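You operate a simulated robot arm through the tools that you are given. There is no shell and no other tool. Be economical: measure what you need, move in short steps, check, and stop when the job is done.

You run a simulated two-armed robot. Do the job below in one go: nothing can be reset, and whatever is moved stays where it is left.

Task
Put one of the cream labels from the top of the side table on the crest card. Put the red yarn cone on the top of the cart away on the tall carton by the heap. Close the yarn cabinet door. Switch the tacker wiper switch on. Put the hand detector on the top of the trims bench away on the top of the checking table. Put the black weight from the top of the trims bench on the red test card. Take the red band and put it on the left end of the front table. Set the feed lever of the cream overlocker to 0.7. Put two of the navy thread cones from the left end of the cream overlocker's table on the top of the wooden table. Put the door stop on top of the flat white box. Fetch the white spool and set it on the top of the cart. Take the olive spool and put it on the top of the trims bench. Put the red thread cone from the far end of the belt on the near end of the belt. Put the wax block from the front lane of the belt on the top of the trims bench. Do these in any order. Set down upright: red yarn cone, black weight, navy thread cone, white spool, olive spool, red thread cone.

Only the result counts: the job must be done as asked and must still hold three seconds after the hand-in. Knocking over, shifting, dropping, spilling or breaking anything else fails it.

Robot
Two 7-joint arms with two-finger parallel grippers on one trunk, on a base that drives. Base frame: it is fixed to the floor where the robot stands at the start and does not move with it; the origin is under the middle of the robot, x ahead of it, y to its left, z up. Readings come in m, rad, newtons and seconds.
The left shoulder is at the start at [0.05, 0.168, 1.107], the right one opposite. With the tool pointing down near the work surface each hand reaches from about 0.1 to 0.66 m from the robot's upright axis, wherever it stands, measured 20 degrees to its own side. Places, roughly: black weight (5x5x6 cm) [-1, 2.3, 0.8]; crest card [0, -3.5, 0.75]; door stop (13x5x4 cm) [-1.3, 0.8, 0.8]; feed lever of the cream overlocker [-1.1, 1.6, 0.9]; flat white box (16x29x5 cm) [-1.2, 0.7, 0.8]; hand detector (22x7x4 cm) [-1.2, 2.4, 0.8]; left end of the front table [-0.8, -2.1, 0.8]; navy thread cone [-1.5, 1, 0.75]; near end of the belt [2.2, 0.4, 0.8]; red band (16x4x2 cm) [-1, 2.1, 0.8]; red thread cone [2, 1.25, 0.75]; tacker wiper switch [-0.9, -1.7, 1.2]; tall carton by the heap [-1.4, -3.2, 0.6]; test card [-1.25, 2.75, 0.75]; top of the cart [0.5, 1, 0.7]; top of the checking table [2.3, -0.5, 0.8]; top of the trims bench [-1.2, 2.4, 0.8]; top of the wooden table [-5, 2.4, 0.7]; wax block (4x6x3 cm) [2, 0.2, 0.8]; white spool [-1.5, 0.75, 0.75]; yarn cabinet door [-1.6, -4.7, 0.4]. Payload 1.57 kg a hand.
The tool frame of a hand sits at the grasp point between the pads (the TCP): z along the fingers, y along the line on which they close. The tips reach 0.03 m beyond it. The gripper opens to 0.08 m. The fingers are 0.017 m wide and 0.012 m thick; the gripper's body (0.04 by 0.082 m) begins 0.08 m behind the TCP.
Orientation is that of the tool frame in the base frame, as [roll, pitch, yaw] about the fixed x, y, z axes, in that order (R = Rz(yaw) Ry(pitch) Rx(roll)). With the fingers straight down and closing along the base's y, the tool's x points along the base's -x, its y along +y and its z along -z.

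Tools
- The arms move only by the tool send_rows. It takes "left_commands", "right_commands" or both (then of equal length, played together; a hand with none holds still); each is a list of rows, each a list of 7 numbers: the shift along the base's x, y, z in cm, then the turn, a rotation vector about the base's x, y, z in rad, then the closure in counts, from 0 (fully open) to 255 (shut). In form: [[dx, dy, dz, wx, wy, wz, gripper], ...]. A call has 1 to 12 rows; each row shifts and turns the commanded pose from where the row before left it. Each row takes 0.2 s and may step no farther than 0.05 m and 0.15 rad from the row before; otherwise, or with a gripper value out of range, the whole call is refused. Where a pose cannot be reached the arm comes as near as it can. A force on the tool above 40 N (or 10 N above the force at the start of the call, whichever is more), or a blocked arm, ends the call early, and 0.2 s more pass. The fingers move at their own pace (about 0.045 m/s each) and stop on an object; they squeeze with about 43 N. The grip force told is the motor's: it shows also when the fingers shut on nothing. Time passes only in rows, and 0.2 s behind the last, so rows that do not move let the fingers close. The reply holds the time, the measured pose of the TCP, the force on the tool along the base axes, the opening and the grip force, in the units named above and with some noise, with the torque about the TCP (base axes, N m) and any sound that the robot's microphone picked up, and new pictures: "pictures" is both (left out), scene, wrist or none (wrist: the cameras of the hands that moved).
- Cameras (640 x 400 px; columns grow to the right, rows downward): "scene" is now at [0.108, 0.0412, 1.3022]; the picture's right is [0.51, -0.86, 0.00], its down [-0.62, -0.37, -0.69] and it looks along [0.59, 0.35, -0.73] (base axes); focal length 286 px, centre (320, 200). "left" rides on the left gripper at [0.072, 0.007, -0.122] in its tool frame; the picture's right is [-0.09, 1.00, 0.00], its down [-0.84, -0.08, -0.54] and it looks along [-0.54, -0.05, 0.84] (tool axes); focal length 238 px, centre (320, 200). "right" rides on the right gripper at [0.072, -0.007, -0.122] in its tool frame; the picture's right is [0.09, 1.00, 0.00], its down [-0.84, 0.08, -0.54] and it looks along [-0.54, 0.05, 0.84] (tool axes); focal length 238 px, centre (320, 200). There is no depth. A picture from a camera that has moved, and an enlarged one, comes with that camera's place and axes in the base frame and with its lens.
- move_column(by): slides the trunk up (or, below 0, down) by that many m; the arms and the scene camera ride with it, the base frame stays. It gives what a move gives, with no picture.
- steer(legs): drives the robot by 1 to 6 legs, each [ahead, left, turn to the left] in m, m and rad, along the robot's own axes; the way and the turn of a leg run together, so that a leg with both is an arc; at most 1.5 m and 3.142 rad a leg. The arms and the cameras ride along, it lands a little off, and it stops where it bumps. It gives what a move gives, and a new picture of the scene camera.
- turn_head(pan, tilt): turns the head with the scene camera to pan (to the left, within 1.396 rad either way) and tilt (down, from -0.506 to 1.204), counted from straight ahead of the robot. It gives what a move gives, and a new picture of the scene camera.
- close_up(camera, box): a new picture of the part [left, top, right, bottom] of that camera's present view, enlarged. The clock stands still meanwhile.
- sign_off(): hands the job in; it is judged then, once.

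Work in short steps. Places have to be worked out from the pictures, the camera data and where the tool is seen: move nearer, look again, correct. Check each grasp and each placing, and mend what went wrong. You have 598 turns and 360 pictures in all, those below and enlarged ones among them. Open the grippers and draw the arms clear of the work before you hand the job in, unless the task says otherwise; then end with one line.

The tools are called by a JSON object that holds its "fn" and its "kwargs". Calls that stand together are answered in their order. send_rows: Moves the arms, as the interface text tells. Its arguments: {"type":"object","properties":{"left_commands":{"type":"array","items":{"type":"array","items":{"type":"number"}}},"right_commands":{"type":"array","items":{"type":"array","items":{"type":"number"}}},"pictures":{"type":"string","enum":["both","scene","wrist","none"]}},"required":[]} The other tools are called the same way: move_column (by) slides the trunk up or down; steer (legs) drives the base; turn_head (pan, tilt) turns the head that bears the scene camera; close_up (camera, box) takes an enlarged picture of a part of a camera's view; sign_off () hands the job in.

At the start:

```text
time: 0.0
left_tcp_pos: [0.3188, 0.3409, 0.9859]
left_orientation: [3.142, 0.0, -3.139]
left_ft_force: [-0.2, -0.3, 0.5]
left_torque: [0.01, 0.01, 0.0]
left_width: 0.0799
left_finger_force: 0.1
right_tcp_pos: [0.4037, 0.0695, 1.0838]
right_orientation: [-3.141, 0.001, 3.141]
right_ft_force: [-1.4, -0.6, 0.2]
right_torque: [0.0, 0.02, 0.02]
right_width: 0.0799
right_finger_force: 0.1
trunk travel left (down, up): [-0.275, 0.168]
robot x, y, heading: [0.0007, -0.0007, -0.004]
head pan, tilt: [0.541, 0.815]
```

scene: 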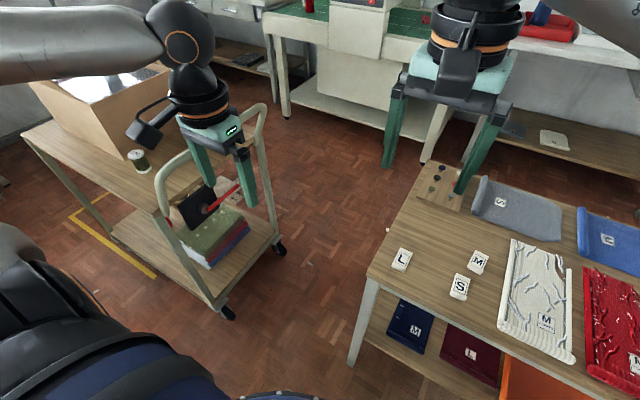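
right: 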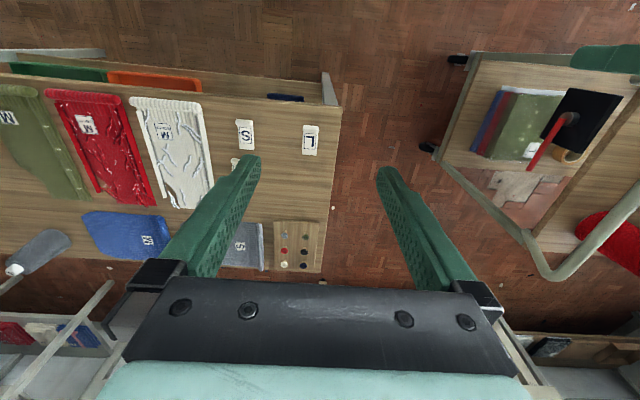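
left: 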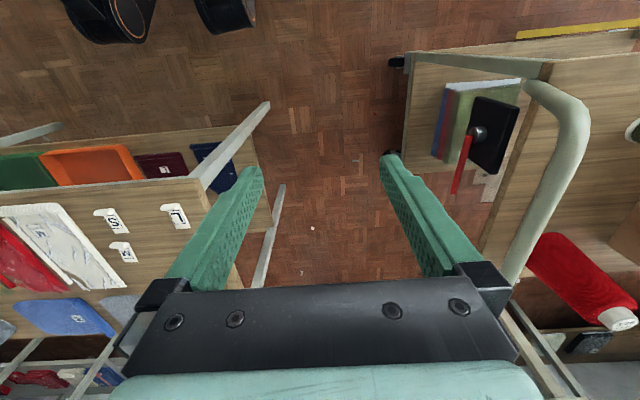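

I'll begin by surveying the surroundings with the head, first to the left toward the cart.

{"fn": "turn_head", "kwargs": {"pan": 1.1, "tilt": 0.5}}

{"fn": "turn_head", "kwargs": {"pan": 0.0, "tilt": 0.4}}

{"fn": "turn_head", "kwargs": {"pan": -1.2, "tilt": 0.4}}

```text
time: 1.0
left_tcp_pos: [0.3194, 0.3401, 0.9865]
left_orientation: [-3.141, -0.001, -3.141]
left_ft_force: [-0.2, 0.0, -0.3]
left_torque: [-0.02, -0.01, 0.0]
left_width: 0.0799
left_finger_force: 0.0
right_tcp_pos: [0.4045, 0.0701, 1.0838]
right_orientation: [3.141, 0.0, 3.141]
right_ft_force: [-0.4, 0.3, -0.3]
right_torque: [-0.01, -0.03, 0.02]
right_width: 0.0799
right_finger_force: 0.1
trunk travel left (down, up): [-0.275, 0.168]
robot x, y, heading: [-0.0007, -0.0013, -0.0]
head pan, tilt: [1.1, 0.499]
camera scene: at [0.0809, 0.0811, 1.3294], right [0.89, -0.45, 0.0], down [-0.22, -0.43, -0.88], along [0.4, 0.78, -0.48], focal length 286 px, centre (320, 200)
```

scene: 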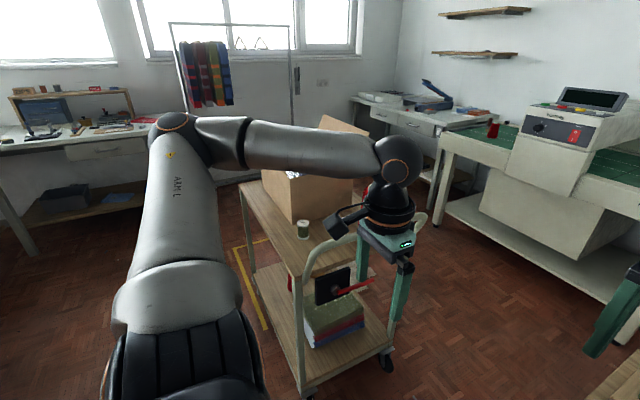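

```text
time: 2.3
left_tcp_pos: [0.3183, 0.3401, 0.986]
left_orientation: [3.141, 0.0, -3.14]
left_ft_force: [-0.1, 0.9, 0.6]
left_torque: [0.02, 0.0, 0.0]
left_width: 0.08
left_finger_force: 0.0
right_tcp_pos: [0.4057, 0.0695, 1.084]
right_orientation: [-3.142, 0.001, -3.14]
right_ft_force: [-0.6, -0.9, 0.8]
right_torque: [0.01, 0.06, 0.0]
right_width: 0.0799
right_finger_force: 0.1
trunk travel left (down, up): [-0.275, 0.168]
robot x, y, heading: [-0.0022, 0.0029, -0.003]
head pan, tilt: [0.0, 0.4]
camera scene: at [0.1321, 0.0002, 1.3386], right [0.0, -1.0, 0.0], down [-0.39, 0.0, -0.92], along [0.92, 0.0, -0.39], focal length 286 px, centre (320, 200)
```

scene: 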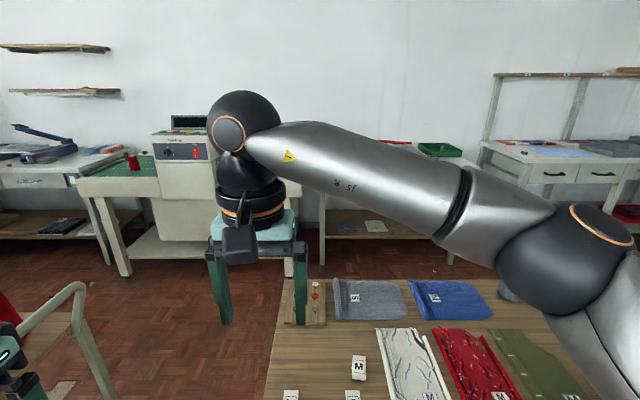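

```text
time: 3.7
left_tcp_pos: [0.3192, 0.3408, 0.9868]
left_orientation: [3.14, -0.001, -3.141]
left_ft_force: [0.0, 0.1, 0.1]
left_torque: [0.01, -0.02, 0.02]
left_width: 0.0801
left_finger_force: 0.1
right_tcp_pos: [0.4044, 0.0713, 1.0819]
right_orientation: [-3.141, 0.0, 3.141]
right_ft_force: [0.3, 1.0, 0.3]
right_torque: [0.02, 0.03, -0.02]
right_width: 0.08
right_finger_force: 0.1
trunk travel left (down, up): [-0.275, 0.168]
robot x, y, heading: [-0.0024, 0.0035, -0.002]
head pan, tilt: [-1.201, 0.4]
camera scene: at [0.073, -0.0862, 1.3386], right [-0.93, -0.36, 0.0], down [-0.14, 0.36, -0.92], along [0.33, -0.86, -0.39], focal length 286 px, centre (320, 200)
```

scene: 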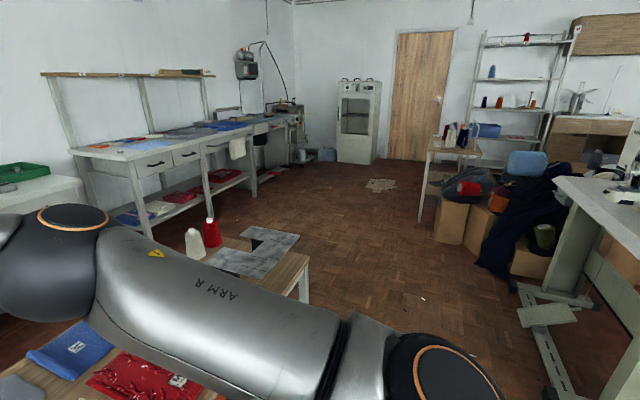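

The hands reach out somewhat, so I'll draw them in for driving before I turn to view what lies behind.

{"fn": "send_rows", "kwargs": {"left_commands": [[0, -3, 3, 0, 0, 0, 0], [0, -3, 3, 0, 0, 0, 0], [0, -3, 3, 0, 0, 0, 0], [0, -3, 3, 0, 0, 0, 0]], "right_commands": [[-2.5, -4.5, 0, 0, 0, 0, 0], [-2.5, -4.5, 0, 0, 0, 0, 0], [-2.5, -4.5, 0, 0, 0, 0, 0], [-2.5, -4.5, 2, 0, 0, 0, 0]], "pictures": "none"}}

{"fn": "turn_head", "kwargs": {"pan": 0.0, "tilt": 0.45}}

{"fn": "steer", "kwargs": {"legs": [[0, 0, 1.8]]}}

{"fn": "steer", "kwargs": {"legs": [[0, 0, 0.9]]}}

{"fn": "steer", "kwargs": {"legs": [[0, 0, 0.9]]}}

```text
refused: row 1 steps farther than a row can; nothing moved
```

```text
time: 5.1
left_tcp_pos: [0.3202, 0.3395, 0.9864]
left_orientation: [3.141, 0.0, -3.14]
left_ft_force: [0.2, 0.6, 0.1]
left_torque: [0.03, -0.02, 0.05]
left_width: 0.0798
left_finger_force: 0.1
right_tcp_pos: [0.4047, 0.0698, 1.0838]
right_orientation: [-3.141, 0.0, 3.14]
right_ft_force: [0.8, -0.3, 0.3]
right_torque: [0.02, 0.02, -0.03]
right_width: 0.08
right_finger_force: 0.0
trunk travel left (down, up): [-0.275, 0.168]
robot x, y, heading: [0.0014, -0.0005, 0.002]
head pan, tilt: [0.0, 0.45]
camera scene: at [0.1314, 0.0, 1.334], right [0.0, -1.0, 0.0], down [-0.44, 0.0, -0.9], along [0.9, 0.0, -0.44], focal length 286 px, centre (320, 200)
```

scene: 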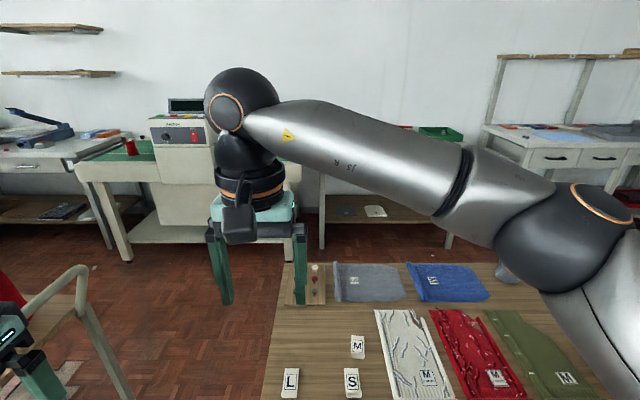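

```text
time: 9.8
left_tcp_pos: [-0.4058, 0.2317, 0.9876]
left_orientation: [-3.141, 0.001, -1.337]
left_ft_force: [-0.3, -0.4, -0.3]
left_torque: [-0.03, 0.03, 0.01]
left_width: 0.0799
left_finger_force: 0.0
right_tcp_pos: [-0.1631, 0.3772, 1.0838]
right_orientation: [3.141, 0.0, -1.337]
right_ft_force: [-0.9, 0.9, 0.0]
right_torque: [0.0, 0.03, 0.0]
right_width: 0.0802
right_finger_force: 0.1
trunk travel left (down, up): [-0.275, 0.168]
robot x, y, heading: [-0.0016, -0.0057, 1.805]
head pan, tilt: [0.0, 0.45]
camera scene: at [-0.031, 0.1284, 1.334], right [0.97, 0.23, 0.0], down [0.1, -0.42, -0.9], along [-0.21, 0.88, -0.44], focal length 286 px, centre (320, 200)
```

scene: 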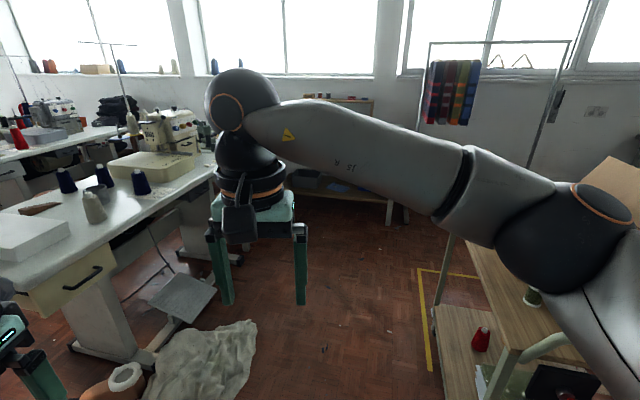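

```text
time: 12.6
left_tcp_pos: [-0.4343, -0.1698, 0.9855]
left_orientation: [-3.141, 0.0, -0.44]
left_ft_force: [-0.1, 0.7, 0.1]
left_torque: [-0.01, -0.02, 0.0]
left_width: 0.08
left_finger_force: 0.0
right_tcp_pos: [-0.396, 0.1099, 1.0849]
right_orientation: [3.14, 0.0, -0.441]
right_ft_force: [0.2, 0.2, -0.3]
right_torque: [0.0, 0.01, 0.01]
right_width: 0.08
right_finger_force: 0.2
trunk travel left (down, up): [-0.275, 0.168]
robot x, y, heading: [-0.0003, 0.0, 2.701]
head pan, tilt: [0.0, 0.45]
camera scene: at [-0.1198, 0.0563, 1.334], right [0.43, 0.9, 0.0], down [0.39, -0.19, -0.9], along [-0.81, 0.38, -0.44], focal length 286 px, centre (320, 200)
```

scene: 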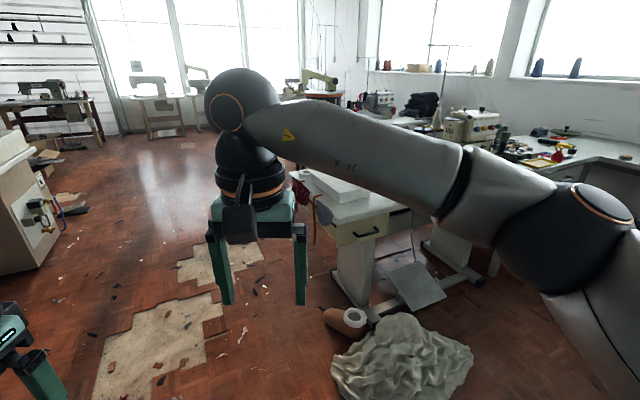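

```text
time: 15.3
left_tcp_pos: [-0.1367, -0.4459, 0.9866]
left_orientation: [3.141, -0.001, 0.459]
left_ft_force: [-0.1, 0.5, -0.2]
left_torque: [-0.01, 0.02, 0.0]
left_width: 0.0799
left_finger_force: 0.2
right_tcp_pos: [-0.3316, -0.242, 1.0839]
right_orientation: [-3.141, 0.001, 0.456]
right_ft_force: [-0.3, 0.2, -0.4]
right_torque: [0.02, -0.02, 0.01]
right_width: 0.0801
right_finger_force: 0.0
trunk travel left (down, up): [-0.275, 0.168]
robot x, y, heading: [0.0005, 0.0001, -2.686]
head pan, tilt: [0.0, 0.45]
camera scene: at [-0.1188, -0.0582, 1.334], right [-0.44, 0.9, 0.0], down [0.39, 0.19, -0.9], along [-0.81, -0.4, -0.44], focal length 286 px, centre (320, 200)
```

scene: 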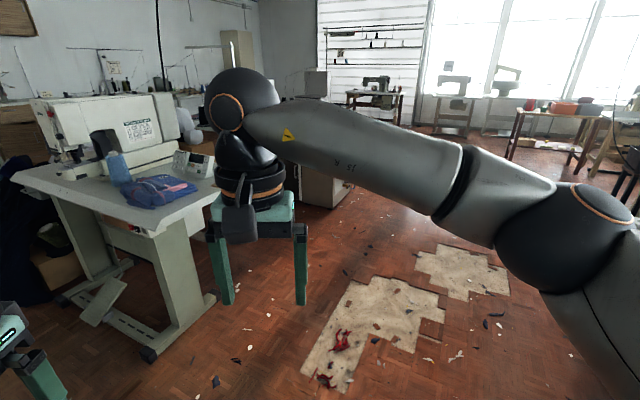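

The room is mapped in broad strokes: overlocker table and trims bench behind-left, tacker behind-right, belt ahead-left. I turn to face the cart and look down at it.

{"fn": "steer", "kwargs": {"legs": [[0, 0, -2.5]]}}

{"fn": "turn_head", "kwargs": {"pan": 0.3, "tilt": 0.7}}

```text
time: 21.6
left_tcp_pos: [-0.1553, 0.4418, 0.9871]
left_orientation: [3.141, 0.001, -2.047]
left_ft_force: [-0.7, 0.5, 0.4]
left_torque: [-0.01, 0.01, 0.03]
left_width: 0.0803
left_finger_force: 0.0
right_tcp_pos: [0.1234, 0.391, 1.0837]
right_orientation: [-3.141, 0.0, -2.047]
right_ft_force: [-1.2, 0.3, 0.4]
right_torque: [-0.06, 0.0, -0.03]
right_width: 0.0801
right_finger_force: 0.0
trunk travel left (down, up): [-0.275, 0.168]
robot x, y, heading: [0.0015, -0.0015, 1.091]
head pan, tilt: [0.0, 0.45]
camera scene: at [0.0602, 0.1172, 1.334], right [0.89, -0.46, 0.0], down [-0.2, -0.39, -0.9], along [0.41, 0.8, -0.44], focal length 286 px, centre (320, 200)
```

scene: 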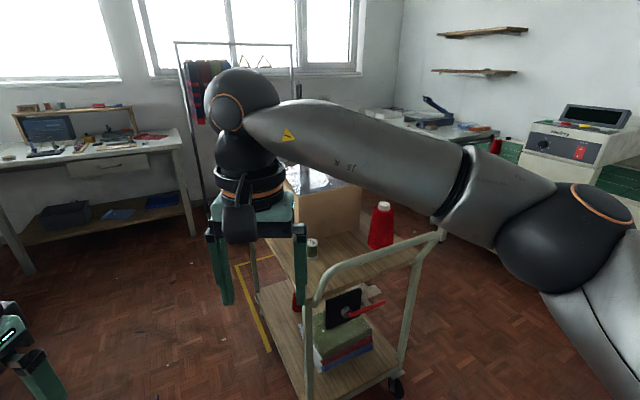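

```text
time: 22.4
left_tcp_pos: [-0.1553, 0.4398, 0.9864]
left_orientation: [-3.141, 0.001, -2.048]
left_ft_force: [0.5, 0.8, 0.6]
left_torque: [0.0, -0.02, 0.02]
left_width: 0.0801
left_finger_force: 0.0
right_tcp_pos: [0.1228, 0.3917, 1.0841]
right_orientation: [-3.141, 0.0, -2.047]
right_ft_force: [-0.6, -1.0, -0.4]
right_torque: [0.0, -0.01, -0.02]
right_width: 0.0798
right_finger_force: 0.0
trunk travel left (down, up): [-0.275, 0.168]
robot x, y, heading: [0.0009, -0.0006, 1.093]
head pan, tilt: [0.3, 0.7]
camera scene: at [0.0329, 0.1192, 1.3118], right [0.98, -0.18, 0.0], down [-0.11, -0.63, -0.77], along [0.14, 0.75, -0.64], focal length 286 px, centre (320, 200)
```

scene: 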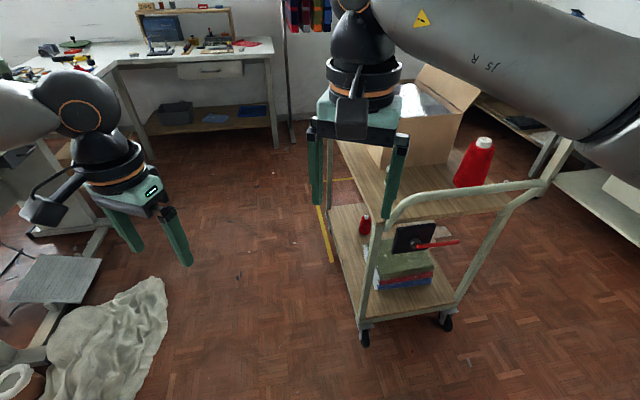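

The red yarn cone stands near the cart's right corner, and the olive-looking spool near its left. I check my own base footprint by looking straight down to judge the gaps.

{"fn": "turn_head", "kwargs": {"pan": 0.0, "tilt": 1.2}}

{"fn": "close_up", "kwargs": {"camera": "left", "box": [0, 0, 640, 400]}}

```text
time: 23.3
left_tcp_pos: [-0.1555, 0.4407, 0.987]
left_orientation: [-3.141, -0.001, -2.048]
left_ft_force: [0.5, -0.6, 0.2]
left_torque: [-0.01, 0.0, -0.01]
left_width: 0.0801
left_finger_force: 0.0
right_tcp_pos: [0.1231, 0.3911, 1.0857]
right_orientation: [-3.141, 0.0, -2.048]
right_ft_force: [0.0, 0.2, 1.2]
right_torque: [-0.01, 0.03, 0.0]
right_width: 0.08
right_finger_force: 0.0
trunk travel left (down, up): [-0.275, 0.168]
robot x, y, heading: [0.0014, 0.002, 1.097]
head pan, tilt: [0.0, 1.201]
camera scene: at [0.0436, 0.0853, 1.2758], right [0.89, -0.46, 0.0], down [-0.43, -0.83, -0.36], along [0.17, 0.32, -0.93], focal length 286 px, centre (320, 200)
```

scene: 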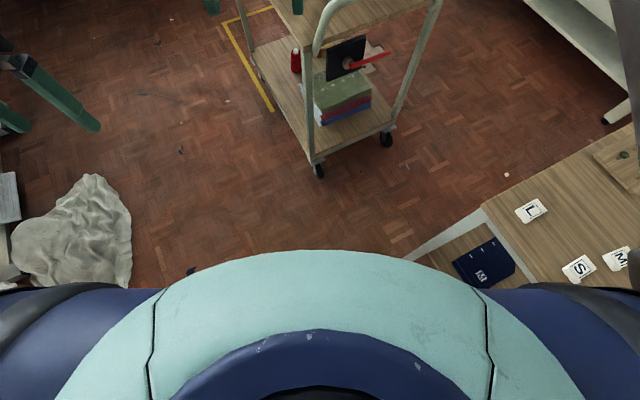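

```text
1.00 times, centred on (320, 200) of left
camera zoom: at [-0.1938, 0.3802, 1.1078], right [-0.84, 0.54, 0.0], down [0.45, 0.71, 0.54], along [0.29, 0.46, -0.84], focal length 238 px, centre (320, 200)
```

zoom: 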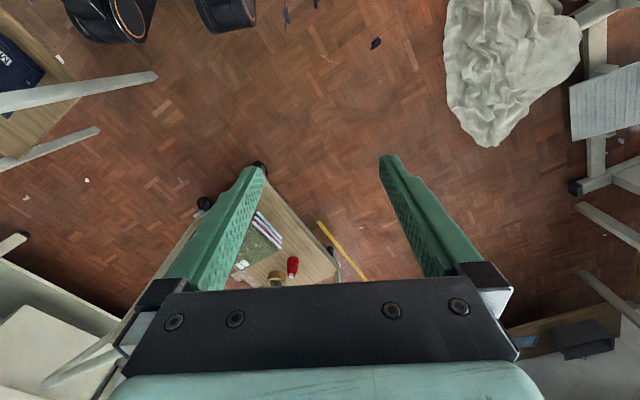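

The chest hides the base, so I'll avoid the narrow 0.55 m gap and instead go past the cart's left side and look at the room behind it.

{"fn": "turn_head", "kwargs": {"pan": -0.5, "tilt": 0.6}}

{"fn": "steer", "kwargs": {"legs": [[0, 0, 0.474], [1.0, 0.15, 0]]}}

```text
time: 24.3
left_tcp_pos: [-0.1554, 0.4398, 0.9862]
left_orientation: [-3.141, -0.001, -2.046]
left_ft_force: [0.1, -0.2, -0.2]
left_torque: [-0.01, 0.03, 0.0]
left_width: 0.08
left_finger_force: 0.1
right_tcp_pos: [0.1244, 0.3921, 1.0839]
right_orientation: [-3.141, -0.001, -2.047]
right_ft_force: [-0.1, 0.1, 0.1]
right_torque: [-0.01, 0.01, 0.0]
right_width: 0.0801
right_finger_force: 0.0
trunk travel left (down, up): [-0.275, 0.168]
robot x, y, heading: [0.001, 0.0025, 1.093]
head pan, tilt: [-0.499, 0.6]
camera scene: at [0.0911, 0.0851, 1.3203], right [0.56, -0.83, 0.0], down [-0.47, -0.32, -0.82], along [0.68, 0.46, -0.57], focal length 286 px, centre (320, 200)
```

scene: 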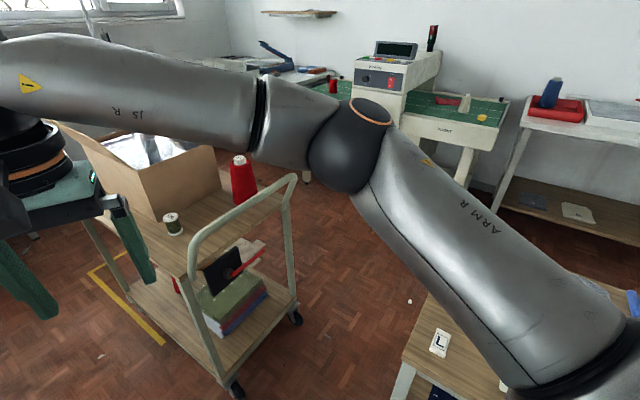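

```text
time: 30.9
left_tcp_pos: [-0.4846, 1.3255, 0.9873]
left_orientation: [-3.141, 0.0, -1.577]
left_ft_force: [0.2, -0.2, 0.8]
left_torque: [0.0, 0.04, 0.01]
left_width: 0.0799
left_finger_force: 0.1
right_tcp_pos: [-0.2129, 1.4081, 1.0832]
right_orientation: [-3.141, 0.001, -1.577]
right_ft_force: [-0.6, 0.8, -0.3]
right_torque: [0.0, 0.02, -0.03]
right_width: 0.0803
right_finger_force: 0.1
trunk travel left (down, up): [-0.275, 0.168]
robot x, y, heading: [-0.1424, 0.9997, 1.565]
head pan, tilt: [-0.499, 0.6]
camera scene: at [-0.1034, 1.1206, 1.3204], right [0.87, -0.49, 0.0], down [-0.27, -0.49, -0.82], along [0.4, 0.72, -0.57], focal length 286 px, centre (320, 200)
```

scene: 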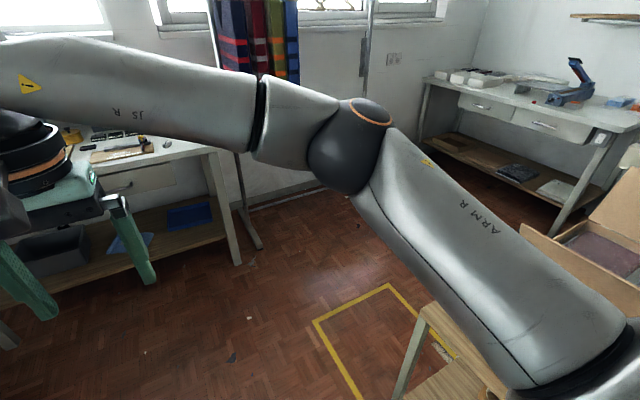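

There is about a metre of free floor behind the cart, so I route around it (y≈1.95) and come down in front of the belt, facing +x.

{"fn": "steer", "kwargs": {"legs": [[0.95, 0, 0], [0, -1.35, 0], [-0.65, 0, 0], [0, 0, -1.57]]}}

{"fn": "turn_head", "kwargs": {"pan": 0.0, "tilt": 0.7}}

```text
time: 49.3
left_tcp_pos: [1.5326, 1.6287, 0.9859]
left_orientation: [3.14, -0.001, 3.127]
left_ft_force: [-0.5, 0.1, 0.7]
left_torque: [0.01, -0.03, 0.01]
left_width: 0.0799
left_finger_force: 0.1
right_tcp_pos: [1.6138, 1.3557, 1.084]
right_orientation: [-3.141, -0.001, 3.127]
right_ft_force: [0.7, -0.1, 0.1]
right_torque: [0.01, -0.01, 0.0]
right_width: 0.08
right_finger_force: 0.0
trunk travel left (down, up): [-0.275, 0.168]
robot x, y, heading: [1.2087, 1.2919, -0.021]
head pan, tilt: [-0.499, 0.6]
camera scene: at [1.324, 1.2487, 1.3204], right [-0.49, -0.87, 0.0], down [-0.49, 0.28, -0.83], along [0.72, -0.41, -0.56], focal length 286 px, centre (320, 200)
```

scene: 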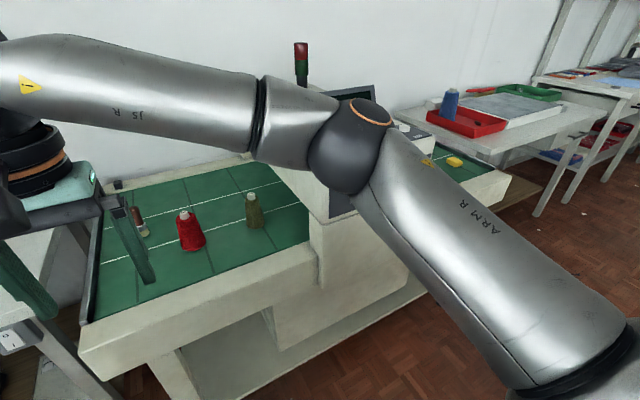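

```text
time: 50.3
left_tcp_pos: [1.5332, 1.6279, 0.986]
left_orientation: [-3.141, 0.0, 3.126]
left_ft_force: [0.0, -0.6, -0.3]
left_torque: [0.0, -0.03, 0.01]
left_width: 0.0799
left_finger_force: 0.1
right_tcp_pos: [1.6133, 1.3569, 1.0838]
right_orientation: [-3.141, 0.001, 3.127]
right_ft_force: [-0.3, -0.9, -0.2]
right_torque: [-0.01, 0.01, 0.01]
right_width: 0.0799
right_finger_force: 0.2
trunk travel left (down, up): [-0.275, 0.168]
robot x, y, heading: [1.2103, 1.2896, -0.015]
head pan, tilt: [0.0, 0.7]
camera scene: at [1.332, 1.2909, 1.3118], right [-0.02, -1.0, 0.0], down [-0.64, 0.01, -0.77], along [0.76, -0.01, -0.64], focal length 286 px, centre (320, 200)
```

scene: 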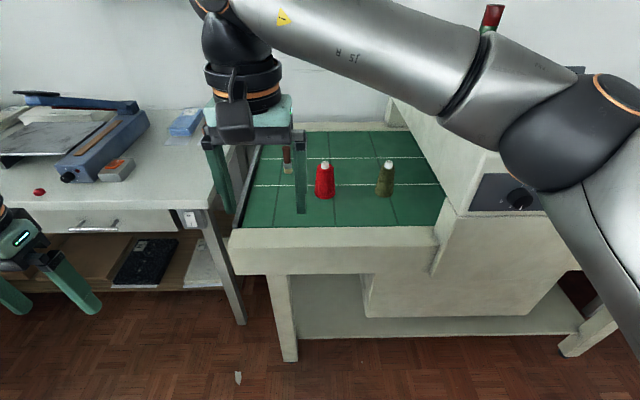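

The red thread cone's base is near (2.01, 1.27). I raise the left hand out of the way of the cutter, then drive in so the right hand can take the cone from above.

{"fn": "send_rows", "kwargs": {"left_commands": [[-2, 0, 3.5, 0, 0, 0, 0], [-2, 0, 3.5, 0, 0, 0, 0], [-2, 0, 3.5, 0, 0, 0, 0]], "pictures": "none"}}

{"fn": "steer", "kwargs": {"legs": [[0.22, 0.2, 0.015]]}}

```text
time: 51.1
left_tcp_pos: [1.4736, 1.6275, 1.0922]
left_orientation: [3.139, 0.0, 3.127]
left_ft_force: [-0.8, 0.5, 0.0]
left_torque: [0.0, -0.01, 0.04]
left_width: 0.0798
left_finger_force: 0.2
right_tcp_pos: [1.6131, 1.3563, 1.0849]
right_orientation: [3.141, 0.0, 3.125]
right_ft_force: [0.6, 0.0, 1.0]
right_torque: [-0.01, 0.02, -0.01]
right_width: 0.0799
right_finger_force: 0.0
trunk travel left (down, up): [-0.275, 0.168]
robot x, y, heading: [1.2058, 1.2953, -0.017]
head pan, tilt: [0.0, 0.7]
```

```text
time: 53.1
left_tcp_pos: [1.6917, 1.8298, 1.0903]
left_orientation: [-3.141, 0.002, 3.14]
left_ft_force: [-1.2, -0.7, -0.7]
left_torque: [-0.03, 0.05, 0.0]
left_width: 0.0798
left_finger_force: 0.1
right_tcp_pos: [1.834, 1.5609, 1.0842]
right_orientation: [3.141, 0.0, 3.14]
right_ft_force: [0.7, 0.0, -0.4]
right_torque: [-0.04, 0.01, 0.02]
right_width: 0.0801
right_finger_force: 0.1
trunk travel left (down, up): [-0.275, 0.168]
robot x, y, heading: [1.4287, 1.4883, -0.004]
head pan, tilt: [0.0, 0.7]
camera scene: at [1.5543, 1.4913, 1.3117], right [0.0, -1.0, 0.0], down [-0.64, 0.0, -0.76], along [0.76, 0.0, -0.64], focal length 286 px, centre (320, 200)
```

scene: 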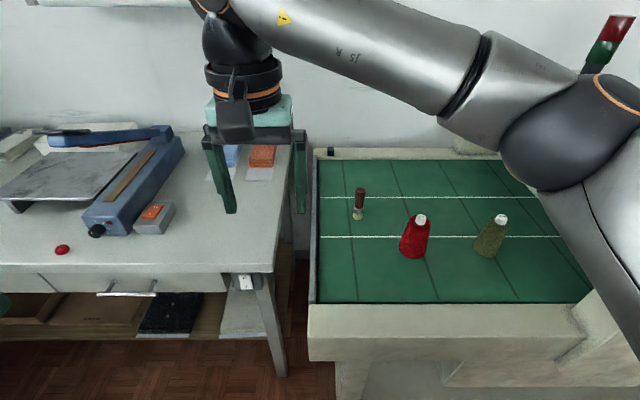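

The cone sits near (2.02, 1.257), top at about z 0.86. I move the right hand above it and check with the wrist camera.

{"fn": "send_rows", "kwargs": {"right_commands": [[2.07, -3.38, -0.9, 0, 0, 0, 0], [2.07, -3.38, -0.9, 0, 0, 0, 0], [2.07, -3.38, -0.9, 0, 0, 0, 0], [2.07, -3.38, -0.9, 0, 0, 0, 0], [2.07, -3.38, -0.9, 0, 0, 0, 0], [2.07, -3.38, -0.9, 0, 0, 0, 0], [2.07, -3.38, -0.9, 0, 0, 0, 0], [2.07, -3.38, -0.9, 0, 0, 0, 0], [2.07, -3.38, -0.9, 0, 0, 0, 0], [0, 0, 0, 0, 0, 0, 0]], "pictures": "wrist"}}

```text
time: 55.3
left_tcp_pos: [1.6918, 1.8298, 1.0924]
left_orientation: [-3.14, 0.0, 3.141]
left_ft_force: [-0.2, -0.3, -0.2]
left_torque: [-0.04, 0.02, 0.01]
left_width: 0.0801
left_finger_force: 0.1
right_tcp_pos: [2.0208, 1.2551, 1.0027]
right_orientation: [-3.141, 0.001, 3.141]
right_ft_force: [0.4, 0.6, 0.5]
right_torque: [0.0, -0.03, -0.01]
right_width: 0.08
right_finger_force: 0.0
trunk travel left (down, up): [-0.275, 0.168]
robot x, y, heading: [1.4282, 1.492, -0.003]
head pan, tilt: [0.0, 0.7]
camera right: at [1.9479, 1.249, 1.1238], right [-0.09, 1.0, 0.0], down [0.84, 0.08, 0.54], along [0.54, 0.05, -0.84], focal length 238 px, centre (320, 200)
```

right: 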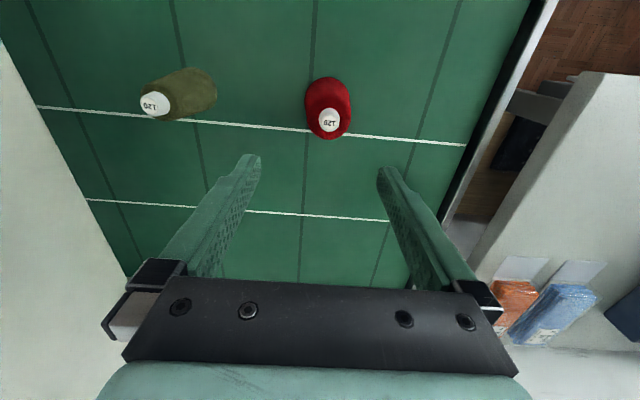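

The cone refines to (2.011, 1.266). I correct, descend and close on its upper half.

{"fn": "send_rows", "kwargs": {"right_commands": [[-0.5, 0.55, -4, 0, 0, 0, 0], [-0.5, 0.55, -4, 0, 0, 0, 0], [0, 0, -4, 0, 0, 0, 0], [0, 0, -4, 0, 0, 0, 0], [0, 0, -0.8, 0, 0, 0, 0], [0, 0, 0, 0, 0, 0, 255], [0, 0, 0, 0, 0, 0, 255], [0, 0, 0, 0, 0, 0, 255], [0, 0, 0, 0, 0, 0, 255]], "pictures": "wrist"}}

```text
time: 57.3
left_tcp_pos: [1.6915, 1.8293, 1.0918]
left_orientation: [-3.142, -0.001, 3.14]
left_ft_force: [0.3, -0.2, -0.4]
left_torque: [0.0, 0.01, -0.04]
left_width: 0.0799
left_finger_force: 0.1
right_tcp_pos: [2.0095, 1.2675, 0.8345]
right_orientation: [3.14, -0.001, 3.138]
right_ft_force: [0.3, 0.3, 0.3]
right_torque: [-0.04, -0.02, -0.06]
right_width: 0.0563
right_finger_force: 36.7
trunk travel left (down, up): [-0.275, 0.168]
robot x, y, heading: [1.4309, 1.4883, -0.005]
head pan, tilt: [0.0, 0.7]
camera right: at [1.9382, 1.2609, 0.9567], right [-0.09, 1.0, 0.0], down [0.84, 0.08, 0.54], along [0.54, 0.05, -0.84], focal length 238 px, centre (320, 200)
```

right: 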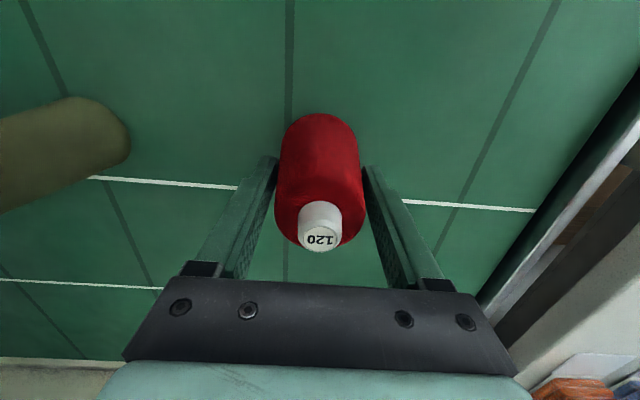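

Gripped at 0.056 m width. I lift to clear the other cones and check that it holds.

{"fn": "send_rows", "kwargs": {"right_commands": [[0, 0, 4, 0, 0, 0, 255], [0, 0, 4, 0, 0, 0, 255], [0, 0, 4, 0, 0, 0, 255], [-4, 0, 4, 0, 0, 0, 255], [-5, 0, 3, 0, 0, 0, 255], [-5, 0, 3, 0, 0, 0, 255]], "pictures": "wrist"}}

```text
refused: row 4 steps farther than a row can; nothing moved
```

{"fn": "send_rows", "kwargs": {"right_commands": [[0, 0, 4, 0, 0, 0, 255], [0, 0, 4, 0, 0, 0, 255], [0, 0, 4, 0, 0, 0, 255], [-3, 0, 3, 0, 0, 0, 255], [-4, 0, 2, 0, 0, 0, 255], [-4, 0, 2, 0, 0, 0, 255], [-4, 0, 2, 0, 0, 0, 255]], "pictures": "wrist"}}

```text
time: 58.9
left_tcp_pos: [1.6909, 1.8288, 1.0916]
left_orientation: [-3.142, 0.0, 3.139]
left_ft_force: [0.2, -0.1, -0.3]
left_torque: [-0.01, 0.02, -0.03]
left_width: 0.0802
left_finger_force: 0.1
right_tcp_pos: [1.86, 1.2654, 1.0466]
right_orientation: [3.141, 0.001, 3.138]
right_ft_force: [0.6, 0.1, -1.4]
right_torque: [0.01, 0.0, 0.03]
right_width: 0.0562
right_finger_force: 42.5
trunk travel left (down, up): [-0.275, 0.168]
robot x, y, heading: [1.4289, 1.4911, -0.003]
head pan, tilt: [0.0, 0.7]
camera right: at [1.7877, 1.2594, 1.1667], right [-0.09, 1.0, 0.0], down [0.84, 0.07, 0.54], along [0.54, 0.05, -0.84], focal length 238 px, centre (320, 200)
```

right: 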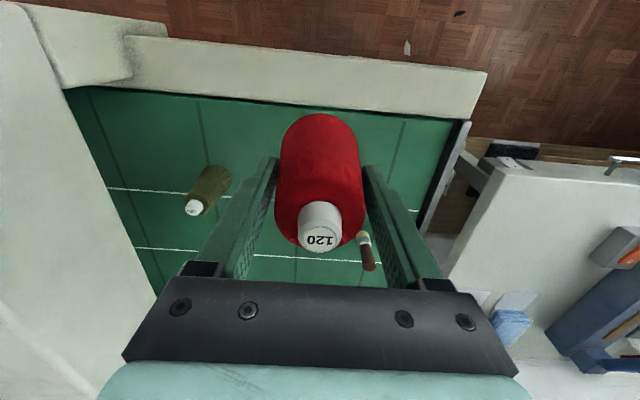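

It's held. I back away and drive to the right, past the machine, to the near end of the belt.

{"fn": "steer", "kwargs": {"legs": [[-0.25, 0, 0], [0, -0.9, 0]]}}

```text
time: 65.1
left_tcp_pos: [1.4369, 0.9237, 1.0917]
left_orientation: [3.141, 0.0, 3.14]
left_ft_force: [-0.4, 1.0, 0.1]
left_torque: [0.02, 0.02, 0.03]
left_width: 0.0799
left_finger_force: 0.0
right_tcp_pos: [1.6075, 0.358, 1.0441]
right_orientation: [-3.142, 0.0, 3.138]
right_ft_force: [-0.3, 0.7, -1.0]
right_torque: [-0.01, -0.02, 0.02]
right_width: 0.0564
right_finger_force: 43.3
trunk travel left (down, up): [-0.275, 0.168]
robot x, y, heading: [1.178, 0.5885, -0.002]
head pan, tilt: [0.0, 0.7]
camera scene: at [1.3007, 0.584, 1.3118], right [0.0, -1.0, 0.0], down [-0.64, 0.0, -0.76], along [0.76, 0.0, -0.64], focal length 286 px, centre (320, 200)
```

scene: 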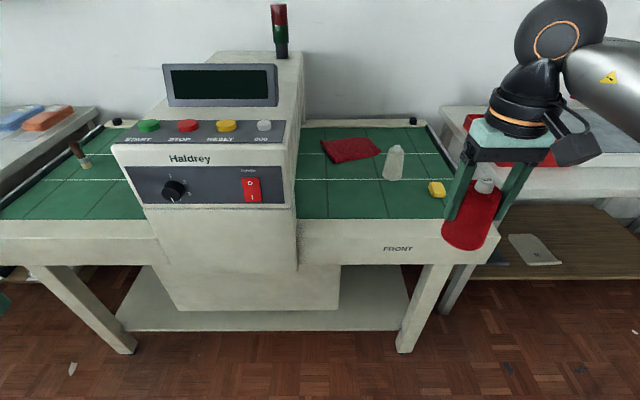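

The near end has a red pouch, a white bottle and the yellow wax block at about (2.01, 0.21). I'll put the cone at about (1.98, 0.47); first draw the left hand back and drive up.

{"fn": "send_rows", "kwargs": {"left_commands": [[-4, 0, 1, 0, 0, 0, 0], [-4, 0, 1, 0, 0, 0, 0], [-2, 0, 0, 0, 0, 0, 0]], "right_commands": [[0, 0, 1, 0, 0, 0, 255], [-2, 0, 1, 0, 0, 0, 255], [-2, 0, 0, 0, 0, 0, 255]], "pictures": "none"}}

{"fn": "steer", "kwargs": {"legs": [[0.25, -0.08, 0]]}}

```text
time: 65.9
left_tcp_pos: [1.3369, 0.922, 1.1119]
left_orientation: [3.141, 0.001, 3.14]
left_ft_force: [0.6, 0.0, -0.5]
left_torque: [0.02, -0.01, 0.01]
left_width: 0.0799
left_finger_force: 0.0
right_tcp_pos: [1.5663, 0.3588, 1.0656]
right_orientation: [-3.14, 0.0, 3.139]
right_ft_force: [0.0, 0.5, -1.9]
right_torque: [-0.02, 0.03, 0.02]
right_width: 0.0562
right_finger_force: 43.0
trunk travel left (down, up): [-0.275, 0.168]
robot x, y, heading: [1.1783, 0.5864, -0.004]
head pan, tilt: [0.0, 0.7]
```

```text
time: 67.8
left_tcp_pos: [1.5876, 0.8431, 1.1105]
left_orientation: [-3.141, -0.001, 3.141]
left_ft_force: [-0.1, 0.8, 0.4]
left_torque: [-0.01, 0.0, -0.01]
left_width: 0.0801
left_finger_force: 0.1
right_tcp_pos: [1.8177, 0.2795, 1.0642]
right_orientation: [-3.141, 0.0, 3.139]
right_ft_force: [0.0, 0.6, -1.8]
right_torque: [0.01, 0.06, -0.01]
right_width: 0.0559
right_finger_force: 42.4
trunk travel left (down, up): [-0.275, 0.168]
robot x, y, heading: [1.4257, 0.5048, -0.003]
head pan, tilt: [0.0, 0.7]
camera scene: at [1.5496, 0.504, 1.3117], right [0.0, -1.0, 0.0], down [-0.64, 0.0, -0.76], along [0.76, 0.0, -0.64], focal length 286 px, centre (320, 200)
```

scene: 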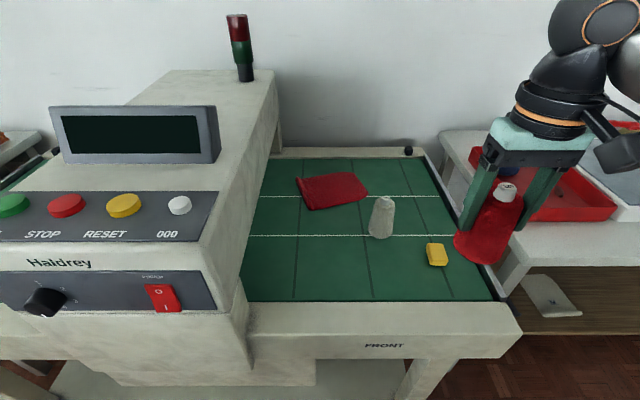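

Bottle at (2.08, 0.34), machine wall at y≈0.67; the spot (1.98, 0.47) is free. I carry the cone over and lower it.

{"fn": "send_rows", "kwargs": {"right_commands": [[2.7, 3.17, 0, 0, 0, 0, 255], [2.7, 3.17, 0, 0, 0, 0, 255], [2.7, 3.17, 0, 0, 0, 0, 255], [2.7, 3.17, 0, 0, 0, 0, 255], [2.7, 3.17, 0, 0, 0, 0, 255], [2.7, 3.17, 0, 0, 0, 0, 255], [0, 0, -4.5, 0, 0, 0, 255], [0, 0, -4.5, 0, 0, 0, 255], [0, 0, -4.5, 0, 0, 0, 255], [0, 0, -4.5, 0, 0, 0, 255], [0, 0, -3, 0, 0, 0, 255], [0, 0, 0, 0, 0, 0, 255]], "pictures": "both"}}

```text
time: 70.4
left_tcp_pos: [1.5871, 0.8439, 1.1127]
left_orientation: [3.141, 0.001, 3.139]
left_ft_force: [1.0, 0.6, 0.4]
left_torque: [0.0, -0.01, 0.0]
left_width: 0.0799
left_finger_force: 0.0
right_tcp_pos: [1.9778, 0.4693, 0.8537]
right_orientation: [3.142, -0.001, 3.141]
right_ft_force: [0.4, 0.0, -1.4]
right_torque: [0.0, -0.01, 0.01]
right_width: 0.0558
right_finger_force: 43.2
trunk travel left (down, up): [-0.275, 0.168]
robot x, y, heading: [1.4258, 0.5048, -0.007]
head pan, tilt: [0.0, 0.7]
camera scene: at [1.5491, 0.5042, 1.3118], right [0.0, -1.0, 0.0], down [-0.64, 0.0, -0.76], along [0.76, 0.0, -0.64], focal length 286 px, centre (320, 200)
camera right: at [1.9049, 0.4624, 0.976], right [-0.09, 1.0, 0.0], down [0.84, 0.08, 0.54], along [0.54, 0.05, -0.84], focal length 238 px, centre (320, 200)
```

scene: 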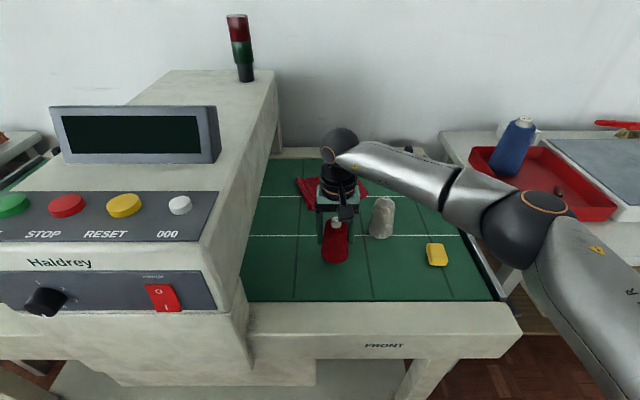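
right: 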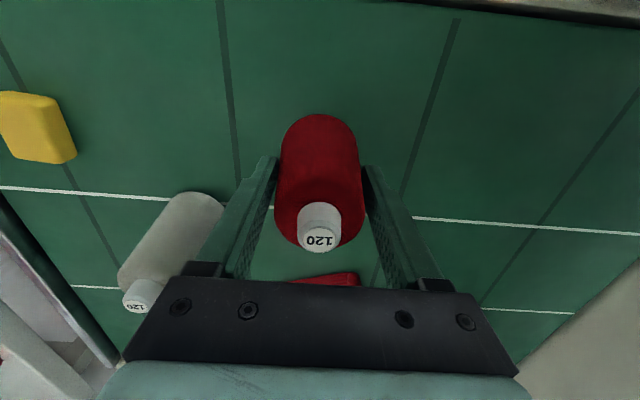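

Everything is clear around it. I lower the last 1.9 cm, release and lift away.

{"fn": "send_rows", "kwargs": {"right_commands": [[0, 0, -1.2, 0, 0, 0, 255], [0, 0, -0.7, 0, 0, 0, 255], [0, 0, 0, 0, 0, 0, 255], [0, 0, 0, 0, 0, 0, 0], [0, 0, 0, 0, 0, 0, 0], [0, 0, 0, 0, 0, 0, 0], [0, 0, 3, 0, 0, 0, 0], [0, 0, 4, 0, 0, 0, 0], [0, 0, 4, 0, 0, 0, 0], [0, 0, 4, 0, 0, 0, 0]], "pictures": "wrist"}}

```text
time: 72.6
left_tcp_pos: [1.5864, 0.8429, 1.1112]
left_orientation: [-3.141, -0.001, 3.139]
left_ft_force: [0.0, -0.7, 0.6]
left_torque: [0.0, 0.01, -0.02]
left_width: 0.0799
left_finger_force: 0.1
right_tcp_pos: [1.9794, 0.4711, 0.9871]
right_orientation: [-3.14, -0.001, 3.14]
right_ft_force: [-0.3, -0.9, 0.5]
right_torque: [0.0, 0.01, 0.01]
right_width: 0.0801
right_finger_force: 0.1
trunk travel left (down, up): [-0.275, 0.168]
robot x, y, heading: [1.4259, 0.5059, -0.005]
head pan, tilt: [0.0, 0.7]
camera right: at [1.9057, 0.4639, 1.1085], right [-0.09, 1.0, 0.0], down [0.84, 0.08, 0.54], along [0.54, 0.05, -0.84], focal length 238 px, centre (320, 200)
```

right: 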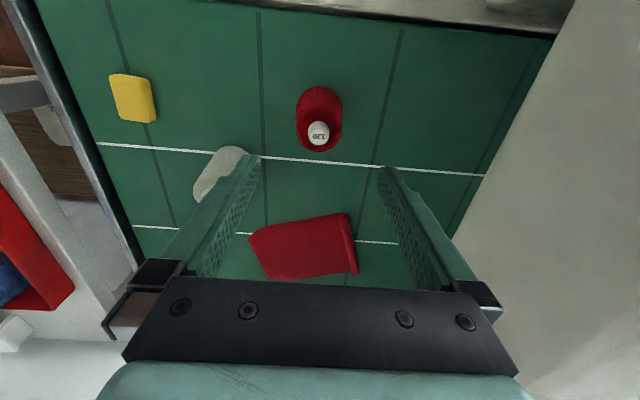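

The red cone stands upright on the near end. Wax block is at (1.983, 0.227); I move over and look once before grasping.

{"fn": "send_rows", "kwargs": {"right_commands": [[0.1, -4.07, 0, 0, 0, 0, 0], [0.1, -4.07, 0, 0, 0, 0, 0], [0.1, -4.07, 0, 0, 0, 0, 0], [0.1, -4.07, 0, 0, 0, 0, 0], [0, -4.07, 0, 0, 0, 0, 0], [0, -4.07, 0, 0, 0, 0, 0], [0, 0, -4, 0, 0, 0, 0], [0, 0, -4, 0, 0, 0, 0], [0, 0, 0, 0, 0, 0, 0]], "pictures": "wrist"}}

```text
time: 74.6
left_tcp_pos: [1.5855, 0.8428, 1.1106]
left_orientation: [3.141, -0.001, 3.139]
left_ft_force: [-0.6, -0.9, -0.9]
left_torque: [0.0, -0.02, 0.01]
left_width: 0.0798
left_finger_force: 0.0
right_tcp_pos: [1.9817, 0.2248, 0.9054]
right_orientation: [-3.141, 0.001, 3.14]
right_ft_force: [-0.4, 0.8, -0.1]
right_torque: [0.02, 0.01, -0.03]
right_width: 0.0799
right_finger_force: 0.1
trunk travel left (down, up): [-0.275, 0.168]
robot x, y, heading: [1.423, 0.5003, -0.005]
head pan, tilt: [0.0, 0.7]
camera right: at [1.9094, 0.2183, 1.0276], right [-0.09, 1.0, 0.0], down [0.84, 0.08, 0.54], along [0.54, 0.05, -0.84], focal length 238 px, centre (320, 200)
```

right: 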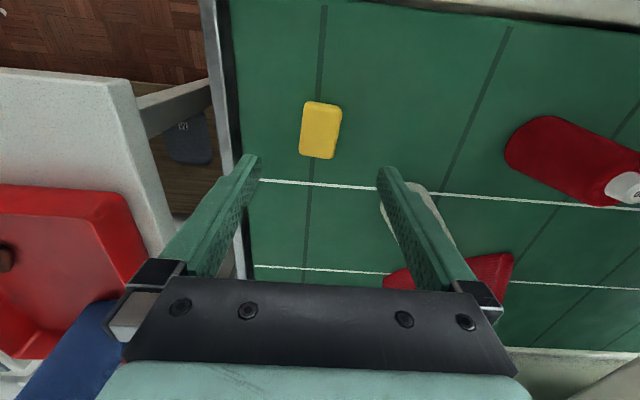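

The block is right under the hand and aligned. I descend to z≈0.785 and close.

{"fn": "send_rows", "kwargs": {"right_commands": [[0, 0, -4, 0, 0, 0, 0], [0, 0, -4, 0, 0, 0, 0], [0, 0, -3, 0, 0, 0, 0], [0, 0, -1.0, 0, 0, 0, 0], [0, 0, 0, 0, 0, 0, 255], [0, 0, 0, 0, 0, 0, 255], [0, 0, 0, 0, 0, 0, 255], [0, 0, 0, 0, 0, 0, 255], [0, 0, 4, 0, 0, 0, 255], [0, 0, 4, 0, 0, 0, 255], [0, 0, 4, 0, 0, 0, 255], [0, 0, 4, 0, 0, 0, 255]], "pictures": "wrist"}}

```text
time: 77.2
left_tcp_pos: [1.5875, 0.8423, 1.1111]
left_orientation: [3.141, 0.001, 3.14]
left_ft_force: [-0.6, -0.4, 0.0]
left_torque: [0.01, 0.0, 0.0]
left_width: 0.08
left_finger_force: 0.1
right_tcp_pos: [1.9822, 0.2253, 0.9464]
right_orientation: [-3.141, 0.0, 3.137]
right_ft_force: [-0.2, 0.3, -0.9]
right_torque: [-0.03, -0.01, 0.02]
right_width: 0.0388
right_finger_force: 42.2
trunk travel left (down, up): [-0.275, 0.168]
robot x, y, heading: [1.4274, 0.5061, -0.003]
head pan, tilt: [0.0, 0.7]
camera right: at [1.91, 0.2195, 1.0673], right [-0.09, 1.0, 0.0], down [0.84, 0.08, 0.54], along [0.54, 0.05, -0.84], focal length 238 px, centre (320, 200)
```

right: 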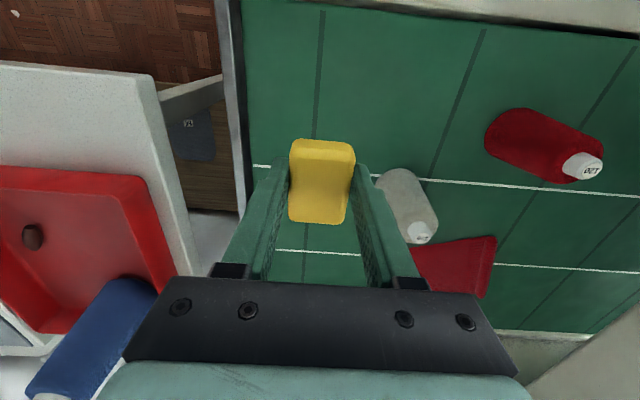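

Wax is held. I retract and drive back around the cart to its left side, heading +x, to inspect the spool there.

{"fn": "send_rows", "kwargs": {"right_commands": [[-3, 0, 3, 0, 0, 0, 255], [-3, 0, 3, 0, 0, 0, 255], [-4, 0, 2, 0, 0, 0, 255], [-4, 0, 2, 0, 0, 0, 255], [-4, 0, 0, 0, 0, 0, 255], [-4, 0, 0, 0, 0, 0, 255]], "pictures": "none"}}

{"fn": "turn_head", "kwargs": {"pan": 0.0, "tilt": 0.75}}

{"fn": "steer", "kwargs": {"legs": [[-0.28, 0, 0], [0, 1.45, 0], [-1.3, 0, 0], [0, -1.2, 0]]}}

```text
time: 78.6
left_tcp_pos: [1.5866, 0.844, 1.1116]
left_orientation: [-3.141, 0.002, 3.14]
left_ft_force: [-0.9, 0.5, -0.3]
left_torque: [-0.03, 0.03, 0.0]
left_width: 0.0799
left_finger_force: 0.0
right_tcp_pos: [1.761, 0.226, 1.048]
right_orientation: [-3.14, -0.001, 3.137]
right_ft_force: [-0.2, -0.2, -0.5]
right_torque: [-0.03, 0.0, -0.01]
right_width: 0.0386
right_finger_force: 43.5
trunk travel left (down, up): [-0.275, 0.168]
robot x, y, heading: [1.4235, 0.5027, 0.001]
head pan, tilt: [0.0, 0.7]
```

```text
time: 79.2
left_tcp_pos: [1.5867, 0.8431, 1.1119]
left_orientation: [-3.141, 0.0, 3.14]
left_ft_force: [-0.3, -0.5, -1.0]
left_torque: [-0.01, -0.01, 0.0]
left_width: 0.0801
left_finger_force: 0.1
right_tcp_pos: [1.7616, 0.2253, 1.0468]
right_orientation: [-3.142, 0.0, 3.138]
right_ft_force: [0.5, -0.2, -1.7]
right_torque: [0.0, 0.02, -0.02]
right_width: 0.0387
right_finger_force: 43.2
trunk travel left (down, up): [-0.275, 0.168]
robot x, y, heading: [1.4236, 0.5008, -0.006]
head pan, tilt: [0.0, 0.75]
camera scene: at [1.5469, 0.5042, 1.3075], right [0.0, -1.0, 0.0], down [-0.68, 0.0, -0.73], along [0.73, 0.0, -0.68], focal length 286 px, centre (320, 200)
```

scene: 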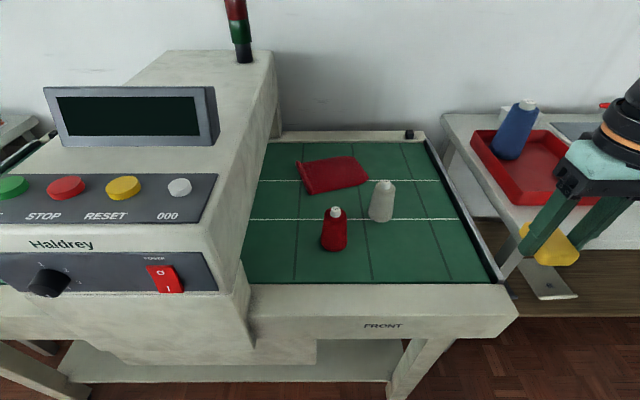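

```text
time: 91.0
left_tcp_pos: [0.7857, 2.2971, 1.1106]
left_orientation: [-3.131, -0.017, 3.101]
left_ft_force: [-0.4, 0.6, -0.3]
left_torque: [-0.02, 0.02, -0.02]
left_width: 0.08
left_finger_force: 0.0
right_tcp_pos: [0.9466, 1.6774, 1.0427]
right_orientation: [3.137, -0.006, 3.119]
right_ft_force: [0.1, -0.3, -0.3]
right_torque: [0.02, 0.01, 0.0]
right_width: 0.0387
right_finger_force: 42.8
trunk travel left (down, up): [-0.275, 0.168]
robot x, y, heading: [0.6115, 1.9687, -0.021]
head pan, tilt: [0.0, 0.75]
stopped in leg 3: the robot was blocked; the commanded pose is now the measured one
camera scene: at [0.74, 1.9597, 1.307], right [-0.02, -1.0, -0.01], down [-0.69, 0.02, -0.73], along [0.73, -0.01, -0.69], focal length 286 px, centre (320, 200)
```

scene: 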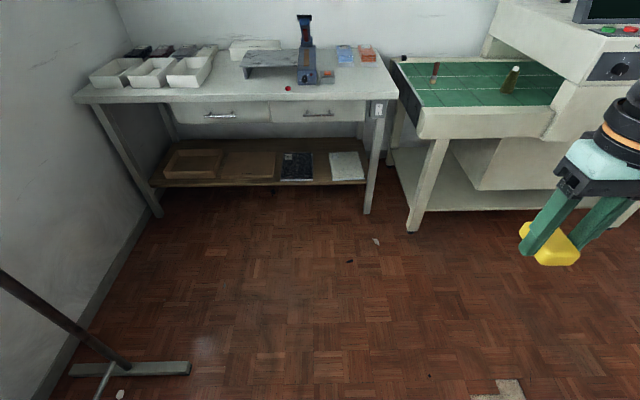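

I was blocked around (0.61, 1.97), probably the left elbow meeting the garment rack. I look to the left before moving.

{"fn": "turn_head", "kwargs": {"pan": 1.39, "tilt": 0.4}}

```text
time: 92.5
left_tcp_pos: [0.7877, 2.2974, 1.1091]
left_orientation: [-3.132, -0.013, 3.103]
left_ft_force: [-0.3, 1.2, 0.6]
left_torque: [-0.03, 0.01, 0.0]
left_width: 0.0802
left_finger_force: 0.0
right_tcp_pos: [0.9494, 1.679, 1.0423]
right_orientation: [3.138, -0.008, 3.123]
right_ft_force: [0.4, -0.5, 0.7]
right_torque: [-0.01, 0.01, 0.01]
right_width: 0.0388
right_finger_force: 43.1
trunk travel left (down, up): [-0.275, 0.168]
robot x, y, heading: [0.6146, 1.9664, -0.02]
head pan, tilt: [1.389, 0.4]
camera scene: at [0.6782, 2.0526, 1.3385], right [0.98, -0.2, -0.01], down [-0.09, -0.38, -0.92], along [0.18, 0.9, -0.39], focal length 286 px, centre (320, 200)
```

scene: 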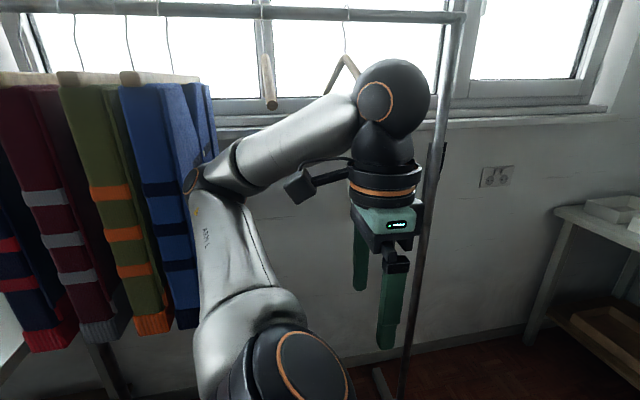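

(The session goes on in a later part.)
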